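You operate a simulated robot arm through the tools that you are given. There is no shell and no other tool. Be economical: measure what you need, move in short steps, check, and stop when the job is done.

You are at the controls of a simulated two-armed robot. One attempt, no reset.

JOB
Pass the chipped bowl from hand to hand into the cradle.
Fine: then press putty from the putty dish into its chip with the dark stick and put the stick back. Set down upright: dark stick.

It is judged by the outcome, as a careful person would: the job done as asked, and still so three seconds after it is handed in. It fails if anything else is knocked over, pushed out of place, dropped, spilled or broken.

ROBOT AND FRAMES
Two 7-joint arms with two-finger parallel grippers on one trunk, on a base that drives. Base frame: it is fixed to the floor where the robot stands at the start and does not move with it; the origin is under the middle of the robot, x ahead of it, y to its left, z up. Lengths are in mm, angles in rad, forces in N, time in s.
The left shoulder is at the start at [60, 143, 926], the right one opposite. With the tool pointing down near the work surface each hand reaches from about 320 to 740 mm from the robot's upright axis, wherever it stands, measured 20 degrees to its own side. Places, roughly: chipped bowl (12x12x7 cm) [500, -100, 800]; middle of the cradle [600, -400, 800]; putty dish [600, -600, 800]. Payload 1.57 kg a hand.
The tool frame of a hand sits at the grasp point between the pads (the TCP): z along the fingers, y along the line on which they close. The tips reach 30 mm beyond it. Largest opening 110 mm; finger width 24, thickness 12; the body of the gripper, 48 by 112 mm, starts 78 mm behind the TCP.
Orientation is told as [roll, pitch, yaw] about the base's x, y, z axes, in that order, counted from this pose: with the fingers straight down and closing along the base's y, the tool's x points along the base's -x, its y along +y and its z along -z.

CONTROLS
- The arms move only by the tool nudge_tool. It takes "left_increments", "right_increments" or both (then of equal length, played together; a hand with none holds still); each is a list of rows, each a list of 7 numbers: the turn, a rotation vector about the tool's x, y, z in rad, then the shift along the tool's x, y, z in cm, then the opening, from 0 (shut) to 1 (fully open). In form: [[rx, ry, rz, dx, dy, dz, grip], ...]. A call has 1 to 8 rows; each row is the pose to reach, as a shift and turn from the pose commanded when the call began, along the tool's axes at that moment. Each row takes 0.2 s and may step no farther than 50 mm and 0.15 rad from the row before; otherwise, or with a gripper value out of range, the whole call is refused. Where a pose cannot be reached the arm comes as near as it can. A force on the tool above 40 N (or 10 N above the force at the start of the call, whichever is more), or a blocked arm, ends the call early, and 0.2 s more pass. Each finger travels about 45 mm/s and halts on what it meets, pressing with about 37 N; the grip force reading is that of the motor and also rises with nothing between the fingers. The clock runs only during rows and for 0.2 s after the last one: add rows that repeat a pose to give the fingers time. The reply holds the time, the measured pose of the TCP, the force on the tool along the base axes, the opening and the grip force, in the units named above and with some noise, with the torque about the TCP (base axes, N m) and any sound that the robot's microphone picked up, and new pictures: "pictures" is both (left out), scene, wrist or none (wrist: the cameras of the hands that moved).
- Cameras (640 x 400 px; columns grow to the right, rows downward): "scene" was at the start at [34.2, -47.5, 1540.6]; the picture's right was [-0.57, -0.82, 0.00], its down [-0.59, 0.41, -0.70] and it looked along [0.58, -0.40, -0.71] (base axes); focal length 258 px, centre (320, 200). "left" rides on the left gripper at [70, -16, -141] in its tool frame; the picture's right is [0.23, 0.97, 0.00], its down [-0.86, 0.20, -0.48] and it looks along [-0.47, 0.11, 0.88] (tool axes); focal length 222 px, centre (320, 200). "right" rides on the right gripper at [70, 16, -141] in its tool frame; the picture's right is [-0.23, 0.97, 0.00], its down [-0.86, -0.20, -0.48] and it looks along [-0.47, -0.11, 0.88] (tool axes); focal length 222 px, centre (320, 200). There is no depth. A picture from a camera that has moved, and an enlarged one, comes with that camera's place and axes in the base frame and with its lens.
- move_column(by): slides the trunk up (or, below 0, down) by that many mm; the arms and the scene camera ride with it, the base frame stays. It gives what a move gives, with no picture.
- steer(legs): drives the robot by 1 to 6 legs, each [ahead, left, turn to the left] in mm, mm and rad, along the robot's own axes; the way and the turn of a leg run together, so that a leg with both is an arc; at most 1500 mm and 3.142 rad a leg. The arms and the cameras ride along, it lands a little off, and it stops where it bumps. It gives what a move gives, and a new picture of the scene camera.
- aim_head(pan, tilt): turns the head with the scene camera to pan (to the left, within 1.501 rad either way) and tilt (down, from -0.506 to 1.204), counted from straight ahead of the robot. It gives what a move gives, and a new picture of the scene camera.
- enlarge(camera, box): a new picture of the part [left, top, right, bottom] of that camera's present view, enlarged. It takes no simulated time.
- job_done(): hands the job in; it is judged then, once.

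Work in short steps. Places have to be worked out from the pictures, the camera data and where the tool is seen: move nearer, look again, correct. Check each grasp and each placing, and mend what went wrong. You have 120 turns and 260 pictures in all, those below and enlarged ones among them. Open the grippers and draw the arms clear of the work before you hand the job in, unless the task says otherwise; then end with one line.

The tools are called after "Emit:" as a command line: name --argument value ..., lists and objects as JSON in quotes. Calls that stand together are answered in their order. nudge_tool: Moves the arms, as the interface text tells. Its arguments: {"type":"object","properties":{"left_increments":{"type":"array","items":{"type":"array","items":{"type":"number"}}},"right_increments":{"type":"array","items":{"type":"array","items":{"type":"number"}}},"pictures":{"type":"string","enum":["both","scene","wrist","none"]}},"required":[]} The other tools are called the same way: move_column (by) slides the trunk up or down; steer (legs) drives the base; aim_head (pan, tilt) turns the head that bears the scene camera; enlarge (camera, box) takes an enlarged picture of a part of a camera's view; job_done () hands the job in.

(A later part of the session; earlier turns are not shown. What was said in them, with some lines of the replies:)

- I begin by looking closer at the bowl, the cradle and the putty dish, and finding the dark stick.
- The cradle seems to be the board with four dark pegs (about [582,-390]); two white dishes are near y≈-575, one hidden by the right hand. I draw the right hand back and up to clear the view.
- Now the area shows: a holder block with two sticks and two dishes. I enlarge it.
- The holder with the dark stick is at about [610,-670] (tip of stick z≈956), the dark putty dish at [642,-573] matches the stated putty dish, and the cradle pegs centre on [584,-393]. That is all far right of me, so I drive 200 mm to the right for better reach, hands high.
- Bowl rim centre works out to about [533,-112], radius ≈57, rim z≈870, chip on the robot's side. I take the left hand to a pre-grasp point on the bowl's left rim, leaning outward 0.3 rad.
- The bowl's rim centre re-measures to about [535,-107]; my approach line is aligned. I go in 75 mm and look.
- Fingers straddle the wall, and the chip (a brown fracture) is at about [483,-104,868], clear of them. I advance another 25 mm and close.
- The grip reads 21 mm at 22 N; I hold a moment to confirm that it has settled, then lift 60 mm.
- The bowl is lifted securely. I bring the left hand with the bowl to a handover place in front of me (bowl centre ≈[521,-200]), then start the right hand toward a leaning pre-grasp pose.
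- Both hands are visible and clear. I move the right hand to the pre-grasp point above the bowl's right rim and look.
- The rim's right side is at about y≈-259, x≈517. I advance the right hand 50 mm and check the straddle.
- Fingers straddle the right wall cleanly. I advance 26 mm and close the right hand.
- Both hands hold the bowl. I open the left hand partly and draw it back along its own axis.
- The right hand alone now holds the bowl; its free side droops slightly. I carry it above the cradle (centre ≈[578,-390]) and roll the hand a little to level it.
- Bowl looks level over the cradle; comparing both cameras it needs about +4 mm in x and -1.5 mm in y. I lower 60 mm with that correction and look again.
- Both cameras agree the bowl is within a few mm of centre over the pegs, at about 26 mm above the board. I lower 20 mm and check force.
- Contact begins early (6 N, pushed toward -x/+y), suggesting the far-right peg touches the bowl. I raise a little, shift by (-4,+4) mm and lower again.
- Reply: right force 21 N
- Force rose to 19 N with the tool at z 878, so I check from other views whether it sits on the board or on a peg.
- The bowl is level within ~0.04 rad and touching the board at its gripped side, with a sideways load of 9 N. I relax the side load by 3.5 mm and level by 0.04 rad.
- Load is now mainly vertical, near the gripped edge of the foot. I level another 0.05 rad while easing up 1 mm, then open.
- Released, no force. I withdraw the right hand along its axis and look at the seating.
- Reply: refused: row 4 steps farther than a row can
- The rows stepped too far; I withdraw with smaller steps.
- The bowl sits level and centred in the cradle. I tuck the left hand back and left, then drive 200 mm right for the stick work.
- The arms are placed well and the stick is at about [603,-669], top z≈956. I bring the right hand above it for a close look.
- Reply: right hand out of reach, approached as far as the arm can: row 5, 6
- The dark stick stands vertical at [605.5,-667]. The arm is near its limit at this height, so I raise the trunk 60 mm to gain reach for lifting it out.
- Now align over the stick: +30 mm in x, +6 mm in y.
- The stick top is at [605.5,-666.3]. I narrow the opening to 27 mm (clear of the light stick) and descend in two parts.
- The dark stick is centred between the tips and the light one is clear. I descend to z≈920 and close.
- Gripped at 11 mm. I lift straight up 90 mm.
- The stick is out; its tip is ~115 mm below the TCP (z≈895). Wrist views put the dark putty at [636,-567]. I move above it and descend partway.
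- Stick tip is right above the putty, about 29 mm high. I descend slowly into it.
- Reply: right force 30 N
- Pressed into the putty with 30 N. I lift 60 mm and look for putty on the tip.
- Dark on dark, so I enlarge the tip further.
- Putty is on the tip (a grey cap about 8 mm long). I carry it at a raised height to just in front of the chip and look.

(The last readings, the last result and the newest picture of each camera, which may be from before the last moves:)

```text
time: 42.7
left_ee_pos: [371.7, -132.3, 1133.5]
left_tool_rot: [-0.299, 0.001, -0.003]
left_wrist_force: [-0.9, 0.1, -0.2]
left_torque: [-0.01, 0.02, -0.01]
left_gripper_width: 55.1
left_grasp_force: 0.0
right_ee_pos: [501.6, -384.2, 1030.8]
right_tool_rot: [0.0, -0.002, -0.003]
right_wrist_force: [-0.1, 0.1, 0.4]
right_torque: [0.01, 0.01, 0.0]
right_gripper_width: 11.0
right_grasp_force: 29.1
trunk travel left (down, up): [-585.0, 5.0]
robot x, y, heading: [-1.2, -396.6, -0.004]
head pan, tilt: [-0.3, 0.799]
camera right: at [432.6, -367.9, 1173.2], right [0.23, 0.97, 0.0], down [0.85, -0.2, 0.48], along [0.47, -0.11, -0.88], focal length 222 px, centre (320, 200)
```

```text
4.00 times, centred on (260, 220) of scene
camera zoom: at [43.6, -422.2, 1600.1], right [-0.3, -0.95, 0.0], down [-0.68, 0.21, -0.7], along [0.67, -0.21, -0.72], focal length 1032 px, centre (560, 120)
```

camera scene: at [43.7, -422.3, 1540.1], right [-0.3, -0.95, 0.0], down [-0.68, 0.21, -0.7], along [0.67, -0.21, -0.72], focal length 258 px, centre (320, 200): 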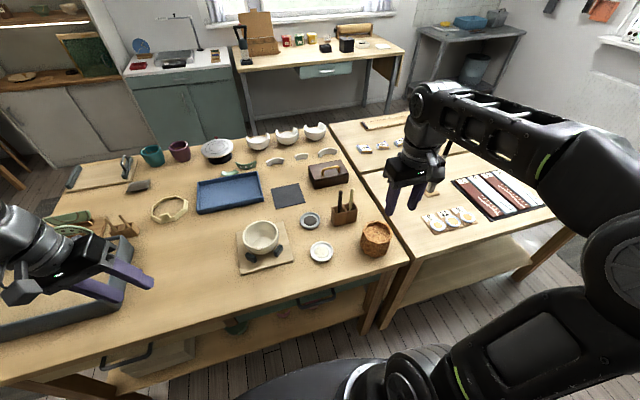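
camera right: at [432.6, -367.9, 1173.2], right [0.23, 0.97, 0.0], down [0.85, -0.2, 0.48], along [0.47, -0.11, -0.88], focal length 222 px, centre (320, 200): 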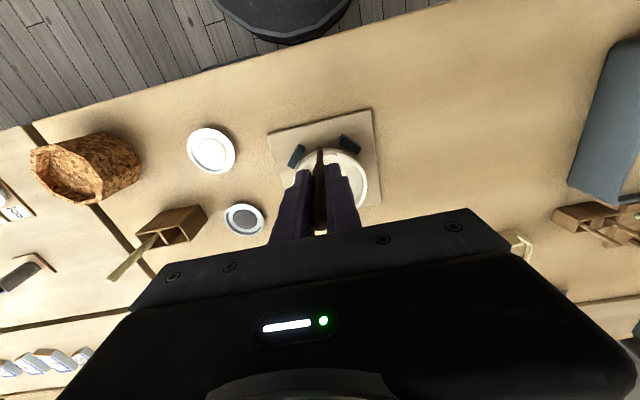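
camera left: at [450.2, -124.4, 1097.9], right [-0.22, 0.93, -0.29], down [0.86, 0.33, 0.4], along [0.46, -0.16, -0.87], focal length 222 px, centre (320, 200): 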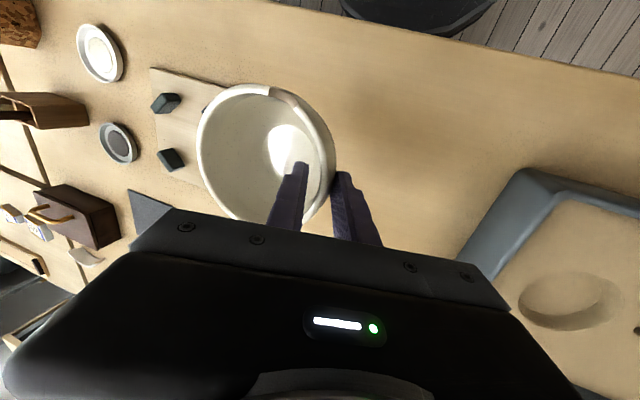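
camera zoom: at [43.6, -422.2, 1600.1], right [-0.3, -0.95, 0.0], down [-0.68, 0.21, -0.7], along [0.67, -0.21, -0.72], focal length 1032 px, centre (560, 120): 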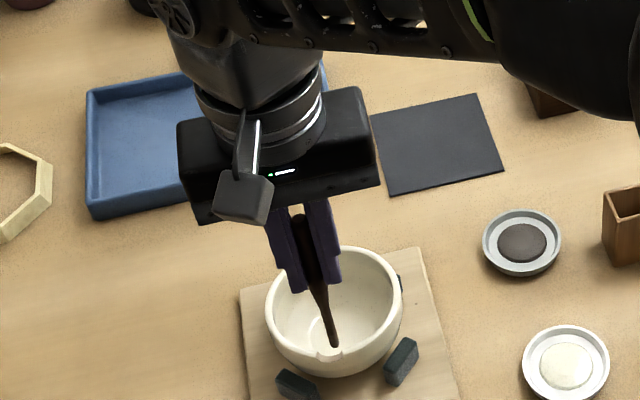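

Chip centre works out at about [521,-378], surface z≈875; tip is now at [502,-384,913]. I move above the chip with the tip ~12 mm over it and check.

Emit:
nudge_tool --right_increments '[[0, 0, 0, -1.0, 0.3, 0, 0], [0, 0, 0, -1.95, 0.6, 1.0, 0], [0, 0, 0, -1.95, 0.6, 2.2, 0], [0, 0, 0, -1.95, 0.6, 2.2, 0]]' --pictures "none"

Emit:
enlarge --camera "right" --box '[290, 115, 370, 165]'

Emit:
enlarge --camera "scene" --box '[240, 230, 304, 270]'

```text
time: 43.7
left_ee_pos: [371.3, -132.7, 1133.5]
left_tool_rot: [-0.3, 0.0, -0.004]
left_wrist_force: [-0.5, 0.0, -0.4]
left_torque: [-0.03, -0.02, 0.02]
left_gripper_width: 54.9
left_grasp_force: 0.0
right_ee_pos: [521.9, -380.2, 1009.4]
right_tool_rot: [0.0, -0.002, -0.003]
right_wrist_force: [0.2, 0.8, -0.2]
right_torque: [-0.04, 0.0, -0.01]
right_gripper_width: 10.6
right_grasp_force: 29.4
trunk travel left (down, up): [-585.0, 5.0]
robot x, y, heading: [-1.1, -399.3, -0.006]
head pan, tilt: [-0.3, 0.799]
```

```text
8.00 times, centred on (330, 140) of right
camera zoom: at [451.5, -362.6, 1150.5], right [0.23, 0.97, 0.0], down [0.85, -0.2, 0.48], along [0.47, -0.11, -0.88], focal length 1777 px, centre (240, 680)
```

zoom: 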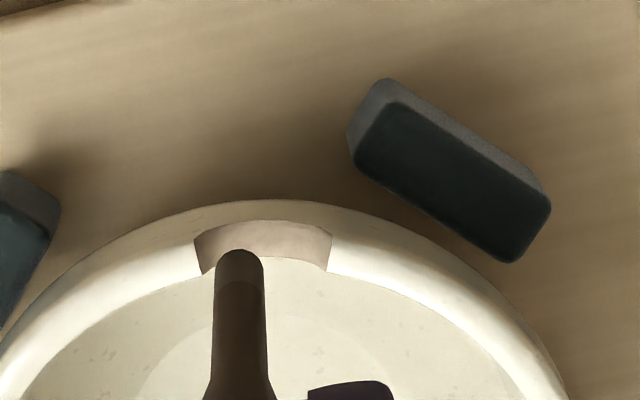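

```text
10.00 times, centred on (272, 250) of scene
camera zoom: at [43.8, -422.2, 1600.1], right [-0.3, -0.95, 0.0], down [-0.68, 0.21, -0.7], along [0.67, -0.21, -0.72], focal length 2580 px, centre (800, -300)
```

zoom: 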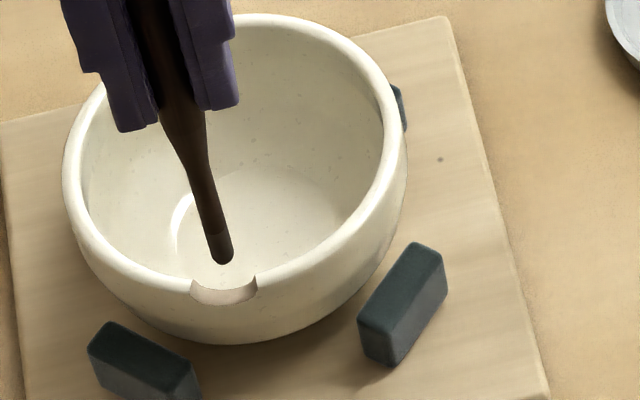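

The tip needs about (+3,+2.5) mm to sit over the chip's middle. I shift and lower to just above it, with care since pressing the rim could tip the bowl.

Emit:
nudge_tool --right_increments '[[0, 0, 0, -0.3, 0.25, 0, 0], [0, 0, 0, -0.3, 0.25, 0.5, 0], [0, 0, 0, -0.3, 0.25, 1.0, 0], [0, 0, 0, -0.3, 0.25, 1.0, 0]]' --pictures "none"

Emit:
enlarge --camera "right" --box '[290, 115, 370, 165]'

Emit:
enlarge --camera "scene" --box '[240, 230, 304, 270]'

```text
time: 44.7
left_ee_pos: [372.2, -130.8, 1133.3]
left_tool_rot: [-0.299, 0.0, -0.003]
left_wrist_force: [0.1, -0.2, 0.5]
left_torque: [0.01, -0.01, 0.01]
left_gripper_width: 54.9
left_grasp_force: 0.1
right_ee_pos: [523.8, -376.2, 998.9]
right_tool_rot: [0.0, -0.002, -0.003]
right_wrist_force: [-0.5, -0.6, 0.2]
right_torque: [0.01, 0.01, -0.04]
right_gripper_width: 11.0
right_grasp_force: 28.7
trunk travel left (down, up): [-585.0, 5.0]
robot x, y, heading: [1.0, -397.7, -0.003]
head pan, tilt: [-0.3, 0.799]
```

```text
8.00 times, centred on (330, 140) of right
camera zoom: at [454.8, -360.5, 1139.8], right [0.23, 0.97, 0.0], down [0.85, -0.2, 0.48], along [0.47, -0.11, -0.88], focal length 1777 px, centre (240, 680)
```

zoom: 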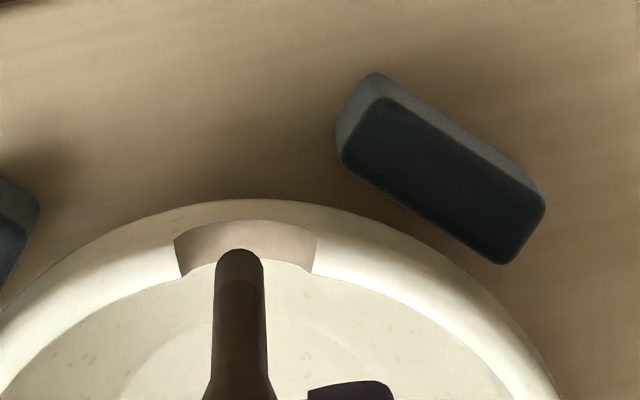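

```text
10.00 times, centred on (272, 250) of scene
camera zoom: at [43.7, -422.3, 1600.1], right [-0.3, -0.95, 0.0], down [-0.68, 0.21, -0.7], along [0.67, -0.21, -0.72], focal length 2580 px, centre (800, -300)
```

zoom: 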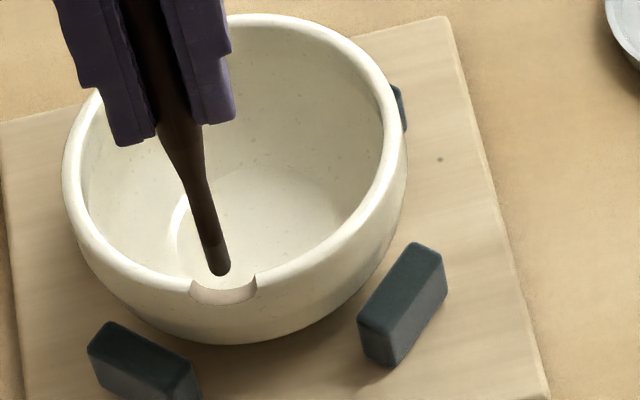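

Tip and chip coincide at [524,-376]. I go down 5 mm, then 1 mm steps watching the force.

Emit:
nudge_tool --right_increments '[[0, 0, 0, 0, 0, 0.3, 0], [0, 0, 0, 0, 0, 0.5, 0], [0, 0, 0, 0, 0, 0.6, 0], [0, 0, 0, 0, 0, 0.6, 0]]' --pictures "none"

Emit:
enlarge --camera "scene" --box '[240, 230, 304, 270]'

```text
time: 45.7
left_ee_pos: [372.3, -131.7, 1133.2]
left_tool_rot: [-0.3, 0.0, -0.004]
left_wrist_force: [0.9, -0.6, -0.3]
left_torque: [0.01, 0.01, -0.01]
left_gripper_width: 54.9
left_grasp_force: 0.0
right_ee_pos: [525.1, -376.3, 992.2]
right_tool_rot: [-0.002, -0.002, -0.003]
right_wrist_force: [0.6, 0.4, -1.0]
right_torque: [0.01, 0.0, -0.02]
right_gripper_width: 11.0
right_grasp_force: 28.7
trunk travel left (down, up): [-585.0, 5.0]
robot x, y, heading: [0.3, -396.0, -0.005]
head pan, tilt: [-0.3, 0.799]
```

```text
10.00 times, centred on (272, 250) of scene
camera zoom: at [43.7, -422.2, 1600.1], right [-0.3, -0.95, 0.0], down [-0.68, 0.21, -0.7], along [0.67, -0.21, -0.72], focal length 2580 px, centre (800, -300)
```

zoom: 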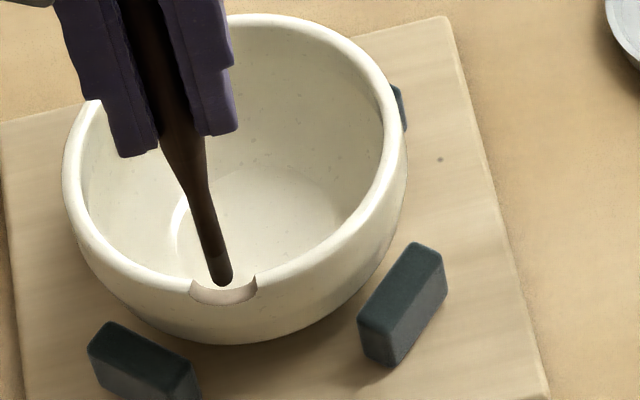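

No contact yet; a few mm remain. I continue 3 mm.

Emit:
nudge_tool --right_increments '[[0, 0, 0, 0, 0, 0.1, 0], [0, 0, 0, 0, 0, 0.2, 0], [0, 0, 0, 0, 0, 0.3, 0], [0, 0, 0, 0, 0, 0.3, 0]]' --pictures "none"

Emit:
enlarge --camera "right" --box '[290, 115, 370, 165]'

Emit:
enlarge --camera "scene" --box '[240, 230, 304, 270]'

```text
time: 46.7
left_ee_pos: [371.2, -131.1, 1133.7]
left_tool_rot: [-0.3, 0.0, -0.002]
left_wrist_force: [-0.1, 0.0, 0.0]
left_torque: [0.03, -0.02, 0.01]
left_gripper_width: 55.0
left_grasp_force: 0.1
right_ee_pos: [526.5, -377.4, 989.5]
right_tool_rot: [0.0, -0.002, -0.006]
right_wrist_force: [0.8, -0.3, 0.5]
right_torque: [-0.03, 0.03, 0.0]
right_gripper_width: 10.8
right_grasp_force: 28.4
trunk travel left (down, up): [-585.0, 5.0]
robot x, y, heading: [-0.2, -397.0, -0.004]
head pan, tilt: [-0.3, 0.799]
```

```text
8.00 times, centred on (330, 140) of right
camera zoom: at [455.3, -360.2, 1130.6], right [0.23, 0.97, 0.0], down [0.85, -0.2, 0.48], along [0.47, -0.11, -0.88], focal length 1777 px, centre (240, 680)
```

zoom: 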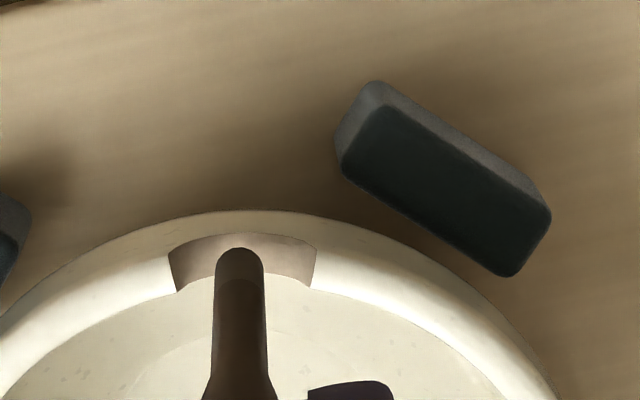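

```text
10.00 times, centred on (272, 250) of scene
camera zoom: at [43.8, -422.2, 1600.1], right [-0.3, -0.95, 0.0], down [-0.68, 0.21, -0.7], along [0.67, -0.21, -0.72], focal length 2580 px, centre (800, -300)
```

zoom: 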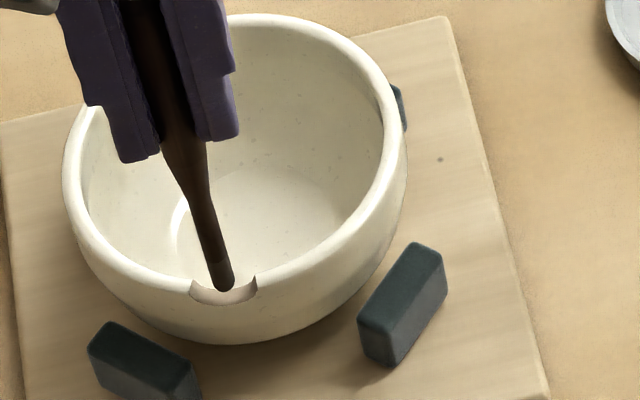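

Still free, well centred. I go down in 1 mm steps up to 4 mm more.

Emit:
nudge_tool --right_increments '[[0, 0, 0, 0, 0, 0.1, 0], [0, 0, 0, 0, 0, 0.2, 0], [0, 0, 0, 0, 0, 0.3, 0], [0, 0, 0, 0, 0, 0.3, 0]]' --pictures "none"

Emit:
enlarge --camera "scene" --box '[240, 230, 304, 270]'

```text
time: 47.7
left_ee_pos: [369.8, -130.4, 1133.5]
left_tool_rot: [-0.3, -0.004, -0.004]
left_wrist_force: [0.5, 0.7, 0.5]
left_torque: [0.02, -0.02, 0.03]
left_gripper_width: 55.1
left_grasp_force: 0.2
right_ee_pos: [525.0, -376.6, 987.6]
right_tool_rot: [0.0, 0.0, 0.0]
right_wrist_force: [-3.6, 0.6, 10.8]
right_torque: [-0.12, 0.34, -0.01]
right_gripper_width: 10.8
right_grasp_force: 28.4
trunk travel left (down, up): [-585.0, 5.0]
robot x, y, heading: [1.2, -396.8, 0.0]
head pan, tilt: [-0.3, 0.799]
```

```text
10.00 times, centred on (272, 250) of scene
camera zoom: at [42.3, -422.2, 1600.2], right [-0.3, -0.95, 0.0], down [-0.68, 0.21, -0.7], along [0.67, -0.21, -0.72], focal length 2580 px, centre (800, -300)
```

zoom: 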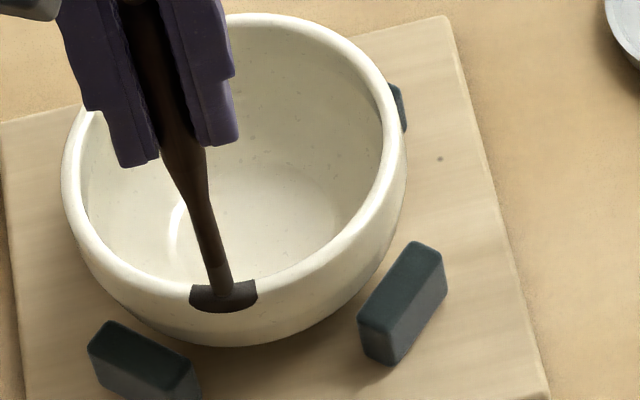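

The putty has filled the chip (10.8 N, bowl steady). I lift the stick straight up.

Emit:
nudge_tool --right_increments '[[0, 0, 0, 0, 0, -0.3, 0], [0, 0, 0, 0, 0, -1, 0], [0, 0, 0, 0, 0, -2.5, 0], [0, 0, 0, 0, 0, -4.5, 0], [0, 0, 0, 0, 0, -4.5, 0]]' --pictures "none"

Emit:
enlarge --camera "scene" --box '[230, 200, 310, 270]'

Emit:
enlarge --camera "right" --box '[290, 115, 370, 165]'

```text
time: 48.9
left_ee_pos: [371.9, -131.4, 1132.3]
left_tool_rot: [-0.301, 0.0, -0.003]
left_wrist_force: [0.2, -0.3, -0.7]
left_torque: [0.0, 0.01, 0.04]
left_gripper_width: 55.0
left_grasp_force: 0.0
right_ee_pos: [526.2, -377.7, 1031.7]
right_tool_rot: [0.0, 0.0, -0.002]
right_wrist_force: [-0.2, 0.0, -0.3]
right_torque: [0.02, 0.03, 0.0]
right_gripper_width: 11.0
right_grasp_force: 28.8
trunk travel left (down, up): [-585.0, 5.0]
robot x, y, heading: [-1.8, -397.4, -0.002]
head pan, tilt: [-0.3, 0.799]
```

```text
5.71 times, centred on (270, 235) of scene
camera zoom: at [44.0, -422.2, 1600.1], right [-0.3, -0.95, 0.0], down [-0.68, 0.21, -0.7], along [0.67, -0.21, -0.72], focal length 1474 px, centre (606, 0)
```

zoom: 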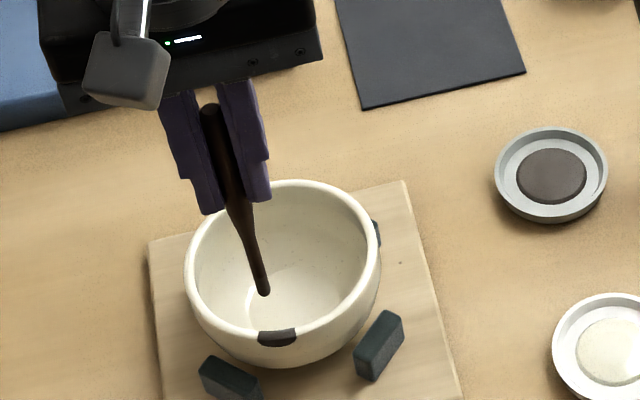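

```text
8.00 times, centred on (330, 140) of right
camera zoom: at [455.9, -360.2, 1173.0], right [0.23, 0.97, 0.0], down [0.85, -0.2, 0.48], along [0.47, -0.11, -0.88], focal length 1777 px, centre (240, 680)
```

zoom: 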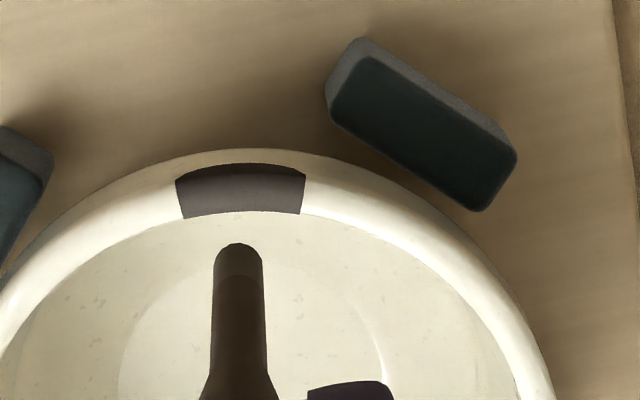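

The chip is filled flush and the bowl undisturbed. I carry the stick back to above its compartment at [605.4,-666.3].

Emit:
nudge_tool --right_increments '[[0, 0, 0, -1.0, -4.2, 0, 0], [0, 0, 0, -2.2, -8.4, 0, 0], [0, 0, 0, -3.4, -12.6, 0, 0], [0, 0, 0, -4.6, -16.8, 0, 0], [0, 0, 0, -5.8, -21, 0.3, 0], [0, 0, 0, -7.0, -25, 0.8, 0], [0, 0, 0, -7.9, -28.8, 1.7, 0], [0, 0, 0, -7.9, -28.8, 1.7, 0]]' --pictures "none"

Emit:
enlarge --camera "right" --box '[240, 80, 400, 180]'

Emit:
enlarge --camera "scene" --box '[300, 160, 380, 240]'

```text
time: 50.7
left_ee_pos: [371.2, -130.8, 1133.2]
left_tool_rot: [-0.299, 0.0, -0.002]
left_wrist_force: [0.6, -0.3, 0.0]
left_torque: [-0.02, -0.02, -0.04]
left_gripper_width: 55.0
left_grasp_force: 0.1
right_ee_pos: [604.6, -664.6, 1016.8]
right_tool_rot: [0.0, -0.003, 0.0]
right_wrist_force: [0.7, -1.3, 0.4]
right_torque: [-0.03, 0.01, 0.02]
right_gripper_width: 10.7
right_grasp_force: 28.6
trunk travel left (down, up): [-585.0, 5.0]
robot x, y, heading: [-3.0, -395.2, -0.006]
head pan, tilt: [-0.3, 0.799]
```

```text
4.00 times, centred on (320, 130) of right
camera zoom: at [534.2, -647.0, 1158.6], right [0.23, 0.97, 0.0], down [0.85, -0.2, 0.48], along [0.47, -0.11, -0.88], focal length 888 px, centre (320, 480)
```

zoom: 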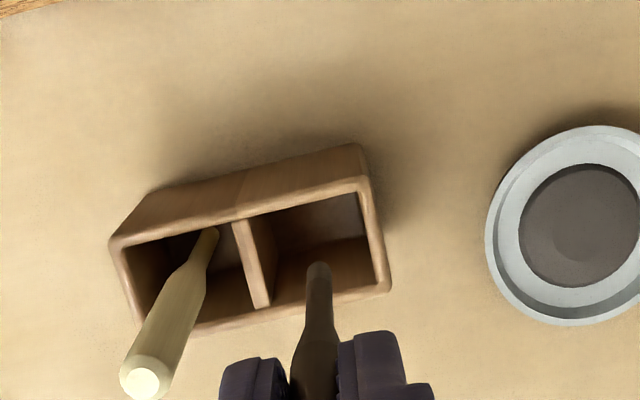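

```text
5.00 times, centred on (340, 200) of scene
camera zoom: at [43.5, -421.6, 1600.1], right [-0.3, -0.95, 0.0], down [-0.68, 0.21, -0.7], along [0.67, -0.21, -0.72], focal length 1290 px, centre (220, 200)
```

zoom: 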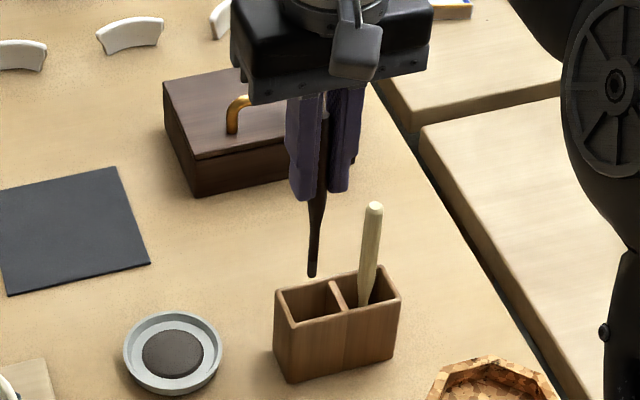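

The compartment's opening centre is [605.4,-665.2], right under the stick. I lower to just above the original depth.

Emit:
nudge_tool --right_increments '[[0, 0, 0, -0.05, 0, 2, 0], [0, 0, 0, -0.05, 0, 4, 0], [0, 0, 0, -0.05, 0, 6, 0], [0, 0, 0, -0.05, 0, 8, 0], [0, 0, 0, -0.05, 0, 9.0, 0], [0, 0, 0, -0.05, 0, 9.3, 0], [0, 0, 0, -0.05, 0, 9.3, 0]]' --pictures "none"

Emit:
enlarge --camera "scene" --box '[300, 160, 380, 240]'

```text
time: 52.3
left_ee_pos: [371.1, -132.5, 1133.2]
left_tool_rot: [-0.3, -0.001, -0.003]
left_wrist_force: [0.7, 0.0, -0.3]
left_torque: [0.0, -0.02, -0.01]
left_gripper_width: 55.1
left_grasp_force: 0.1
right_ee_pos: [602.9, -664.6, 922.3]
right_tool_rot: [0.0, -0.001, -0.004]
right_wrist_force: [0.8, 0.9, -0.3]
right_torque: [0.02, -0.01, 0.0]
right_gripper_width: 10.6
right_grasp_force: 28.1
trunk travel left (down, up): [-585.0, 5.0]
robot x, y, heading: [-1.5, -394.4, -0.001]
head pan, tilt: [-0.3, 0.799]
```

```text
5.00 times, centred on (340, 200) of scene
camera zoom: at [43.7, -422.3, 1600.1], right [-0.3, -0.95, 0.0], down [-0.68, 0.21, -0.7], along [0.67, -0.21, -0.72], focal length 1290 px, centre (220, 200)
```

zoom: 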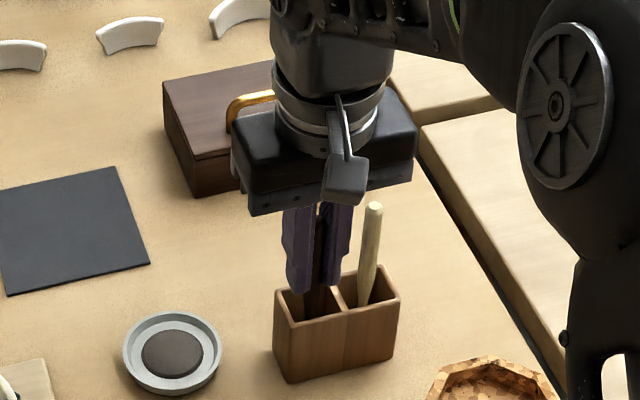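

In place without contact; I lower a last 3 mm, then open to 27 mm only.

Emit:
nudge_tool --right_increments '[[0, 0, 0, 0, 0, 0.15, 0], [0, 0, 0, 0, 0, 0.3, 0], [0, 0, 0, 0, 0, 0.3, 0]]' --pictures "none"

Emit:
nudge_tool --right_increments '[[0, 0, 0, 0, 0, 0, 0.17], [0, 0, 0, 0, 0, 0, 0.25], [0, 0, 0, 0, 0, 0, 0.25], [0, 0, 0, 0, 0, 0, 0.25]]' --pictures "none"

Emit:
enlarge --camera "right" --box '[240, 80, 400, 180]'

Emit:
enlarge --camera "scene" --box '[300, 160, 380, 240]'

```text
time: 53.1
left_ee_pos: [370.9, -131.8, 1133.4]
left_tool_rot: [-0.3, -0.002, -0.004]
left_wrist_force: [0.7, 0.5, 0.9]
left_torque: [0.03, -0.01, -0.04]
left_gripper_width: 55.2
left_grasp_force: 0.2
right_ee_pos: [604.5, -665.2, 919.7]
right_tool_rot: [-0.001, -0.005, -0.003]
right_wrist_force: [-0.7, 0.3, 13.1]
right_torque: [0.41, 0.06, 0.01]
right_gripper_width: 10.7
right_grasp_force: 28.8
trunk travel left (down, up): [-585.0, 5.0]
robot x, y, heading: [-1.9, -399.3, -0.004]
head pan, tilt: [-0.3, 0.799]
```

```text
time: 54.1
left_ee_pos: [373.1, -131.8, 1132.6]
left_tool_rot: [-0.3, -0.001, -0.004]
left_wrist_force: [0.1, 0.3, 0.1]
left_torque: [-0.01, 0.03, 0.0]
left_gripper_width: 54.9
left_grasp_force: 0.1
right_ee_pos: [604.2, -664.3, 920.2]
right_tool_rot: [0.0, -0.001, -0.002]
right_wrist_force: [0.3, 0.3, 0.0]
right_torque: [-0.01, -0.02, 0.02]
right_gripper_width: 27.4
right_grasp_force: 0.0
trunk travel left (down, up): [-585.0, 5.0]
robot x, y, heading: [-0.1, -395.9, -0.006]
head pan, tilt: [-0.3, 0.799]
```

```text
4.00 times, centred on (320, 130) of right
camera zoom: at [534.3, -648.4, 1060.3], right [0.23, 0.97, 0.0], down [0.85, -0.2, 0.48], along [0.47, -0.11, -0.88], focal length 888 px, centre (320, 480)
```

zoom: 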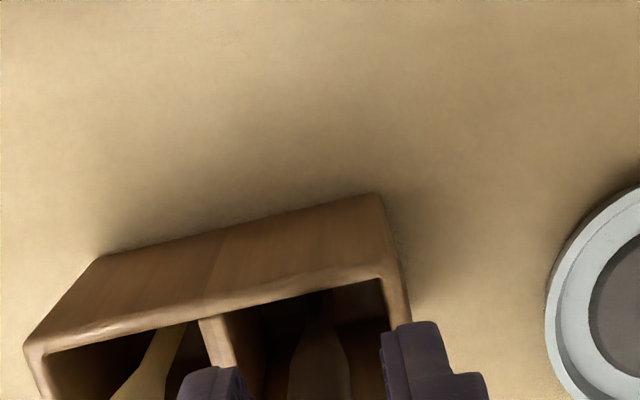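

```text
5.00 times, centred on (340, 200) of scene
camera zoom: at [43.9, -422.3, 1600.1], right [-0.3, -0.95, 0.0], down [-0.68, 0.21, -0.7], along [0.67, -0.21, -0.72], focal length 1290 px, centre (220, 200)
```

zoom: 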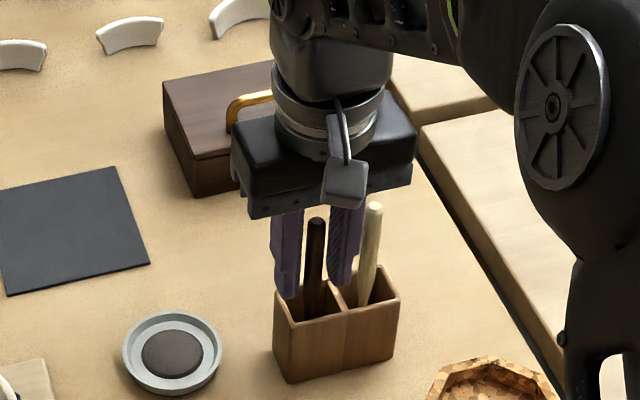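

The stick stands in its compartment, released. I draw the right hand straight up, then back clear of the table.

Emit:
nudge_tool --right_increments '[[0, 0, 0, 0, 0, -2, 0.25], [0, 0, 0, 0, 0, -4, 0.25], [0, 0, 0, 0, 0, -6, 0.25], [0, 0, 0, 0, 0, -8.5, 0.25], [0, 0, 0, 2, 0, -11, 0.25], [0, 0, 0, 6, 0, -12, 0.4], [0, 0, 0, 10.5, 0, -13, 0.6], [0, 0, 0, 15, 0, -13, 0.6]]' --pictures "none"

Emit:
nudge_tool --right_increments '[[0, 0, 0, 4, 0, 0, 1], [0, 0, 0, 8, 0, 0, 1], [0, 0, 0, 10, 0, 0, 1], [0, 0, 0, 10, 0, 0, 1]]' --pictures "scene"

Emit:
enlarge --camera "scene" --box '[220, 130, 380, 290]'

Emit:
enlarge --camera "scene" --box '[230, 220, 310, 280]'

```text
time: 55.9
left_ee_pos: [370.4, -131.7, 1133.5]
left_tool_rot: [-0.301, -0.002, -0.003]
left_wrist_force: [0.1, -0.1, 0.0]
left_torque: [-0.01, 0.0, -0.02]
left_gripper_width: 55.0
left_grasp_force: 0.1
right_ee_pos: [450.8, -664.5, 1049.0]
right_tool_rot: [0.0, -0.002, -0.002]
right_wrist_force: [0.2, -0.2, -0.1]
right_torque: [-0.02, -0.03, 0.05]
right_gripper_width: 66.1
right_grasp_force: 0.1
trunk travel left (down, up): [-585.0, 5.0]
robot x, y, heading: [-2.8, -396.8, -0.005]
head pan, tilt: [-0.3, 0.799]
```

```text
time: 56.9
left_ee_pos: [372.2, -130.4, 1132.3]
left_tool_rot: [-0.301, 0.001, -0.002]
left_wrist_force: [-0.5, 0.7, -0.2]
left_torque: [0.0, -0.03, 0.04]
left_gripper_width: 54.7
left_grasp_force: 0.0
right_ee_pos: [352.7, -665.9, 1049.1]
right_tool_rot: [-0.001, 0.0, -0.003]
right_wrist_force: [1.1, -0.5, 0.6]
right_torque: [-0.02, 0.01, 0.0]
right_gripper_width: 110.0
right_grasp_force: 0.0
trunk travel left (down, up): [-585.0, 5.0]
robot x, y, heading: [-2.1, -397.9, -0.006]
head pan, tilt: [-0.3, 0.799]
camera scene: at [44.2, -422.3, 1600.1], right [-0.3, -0.95, 0.0], down [-0.68, 0.21, -0.7], along [0.67, -0.21, -0.72], focal length 258 px, centre (320, 200)
```

scene: 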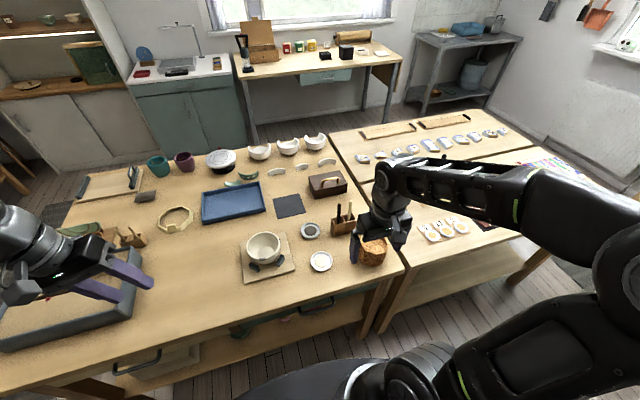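

```text
2.50 times, centred on (300, 210) of scene
camera zoom: at [44.2, -422.3, 1600.1], right [-0.3, -0.95, 0.0], down [-0.68, 0.21, -0.7], along [0.67, -0.21, -0.72], focal length 645 px, centre (370, 175)
```

zoom: 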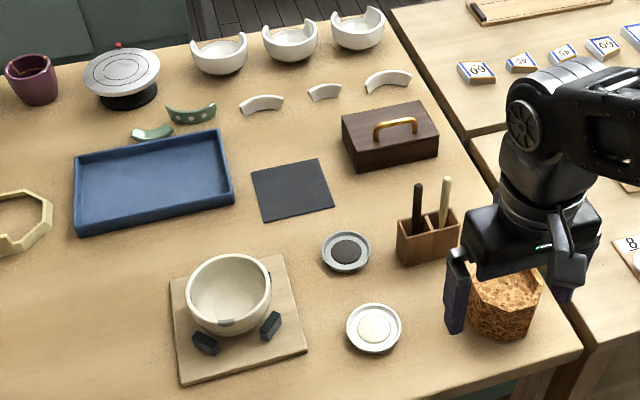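

```text
6.67 times, centred on (270, 250) of scene
camera zoom: at [44.2, -422.3, 1600.1], right [-0.3, -0.95, 0.0], down [-0.68, 0.21, -0.7], along [0.67, -0.21, -0.72], focal length 1720 px, centre (653, -133)
```

zoom: 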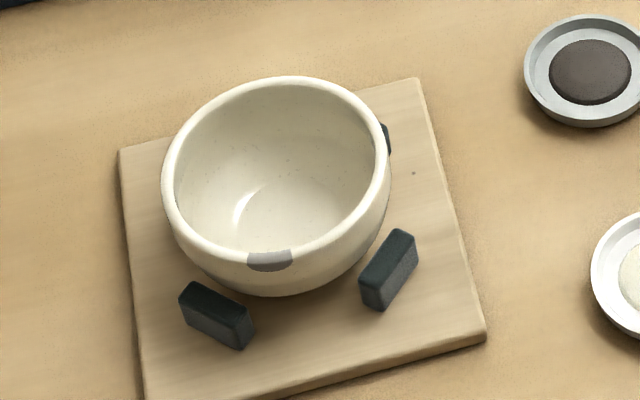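

Bowl seated level and centred in the cradle, chip filled, dark stick upright in its compartment, everything else untouched. I open the left hand fully and then hand in.

Emit:
nudge_tool --left_increments '[[0, 0, 0, 0, 0, -1, 1], [0, 0, 0, 0, 0, -2, 1], [0, 0, 0, 0, 0, -2, 1], [0, 0, 0, 0, 0, -2, 1]]' --pictures "none"

Emit:
job_done

```text
time: 57.9
left_ee_pos: [370.8, -125.4, 1152.2]
left_tool_rot: [-0.299, -0.002, -0.005]
left_wrist_force: [-0.5, 0.8, -0.3]
left_torque: [0.0, 0.03, -0.01]
left_gripper_width: 110.0
left_grasp_force: 0.2
right_ee_pos: [352.3, -666.1, 1049.5]
right_tool_rot: [0.0, -0.002, -0.004]
right_wrist_force: [-0.3, -0.2, 0.6]
right_torque: [0.01, 0.02, 0.01]
right_gripper_width: 110.1
right_grasp_force: 0.1
trunk travel left (down, up): [-585.0, 5.0]
robot x, y, heading: [-2.5, -399.2, -0.003]
head pan, tilt: [-0.3, 0.799]
```

```text
The job is handed in.
```

The bowl went from the left hand to the right and sits level in the cradle; its chip is filled with the dark putty, and the dark stick is back upright in its holder.
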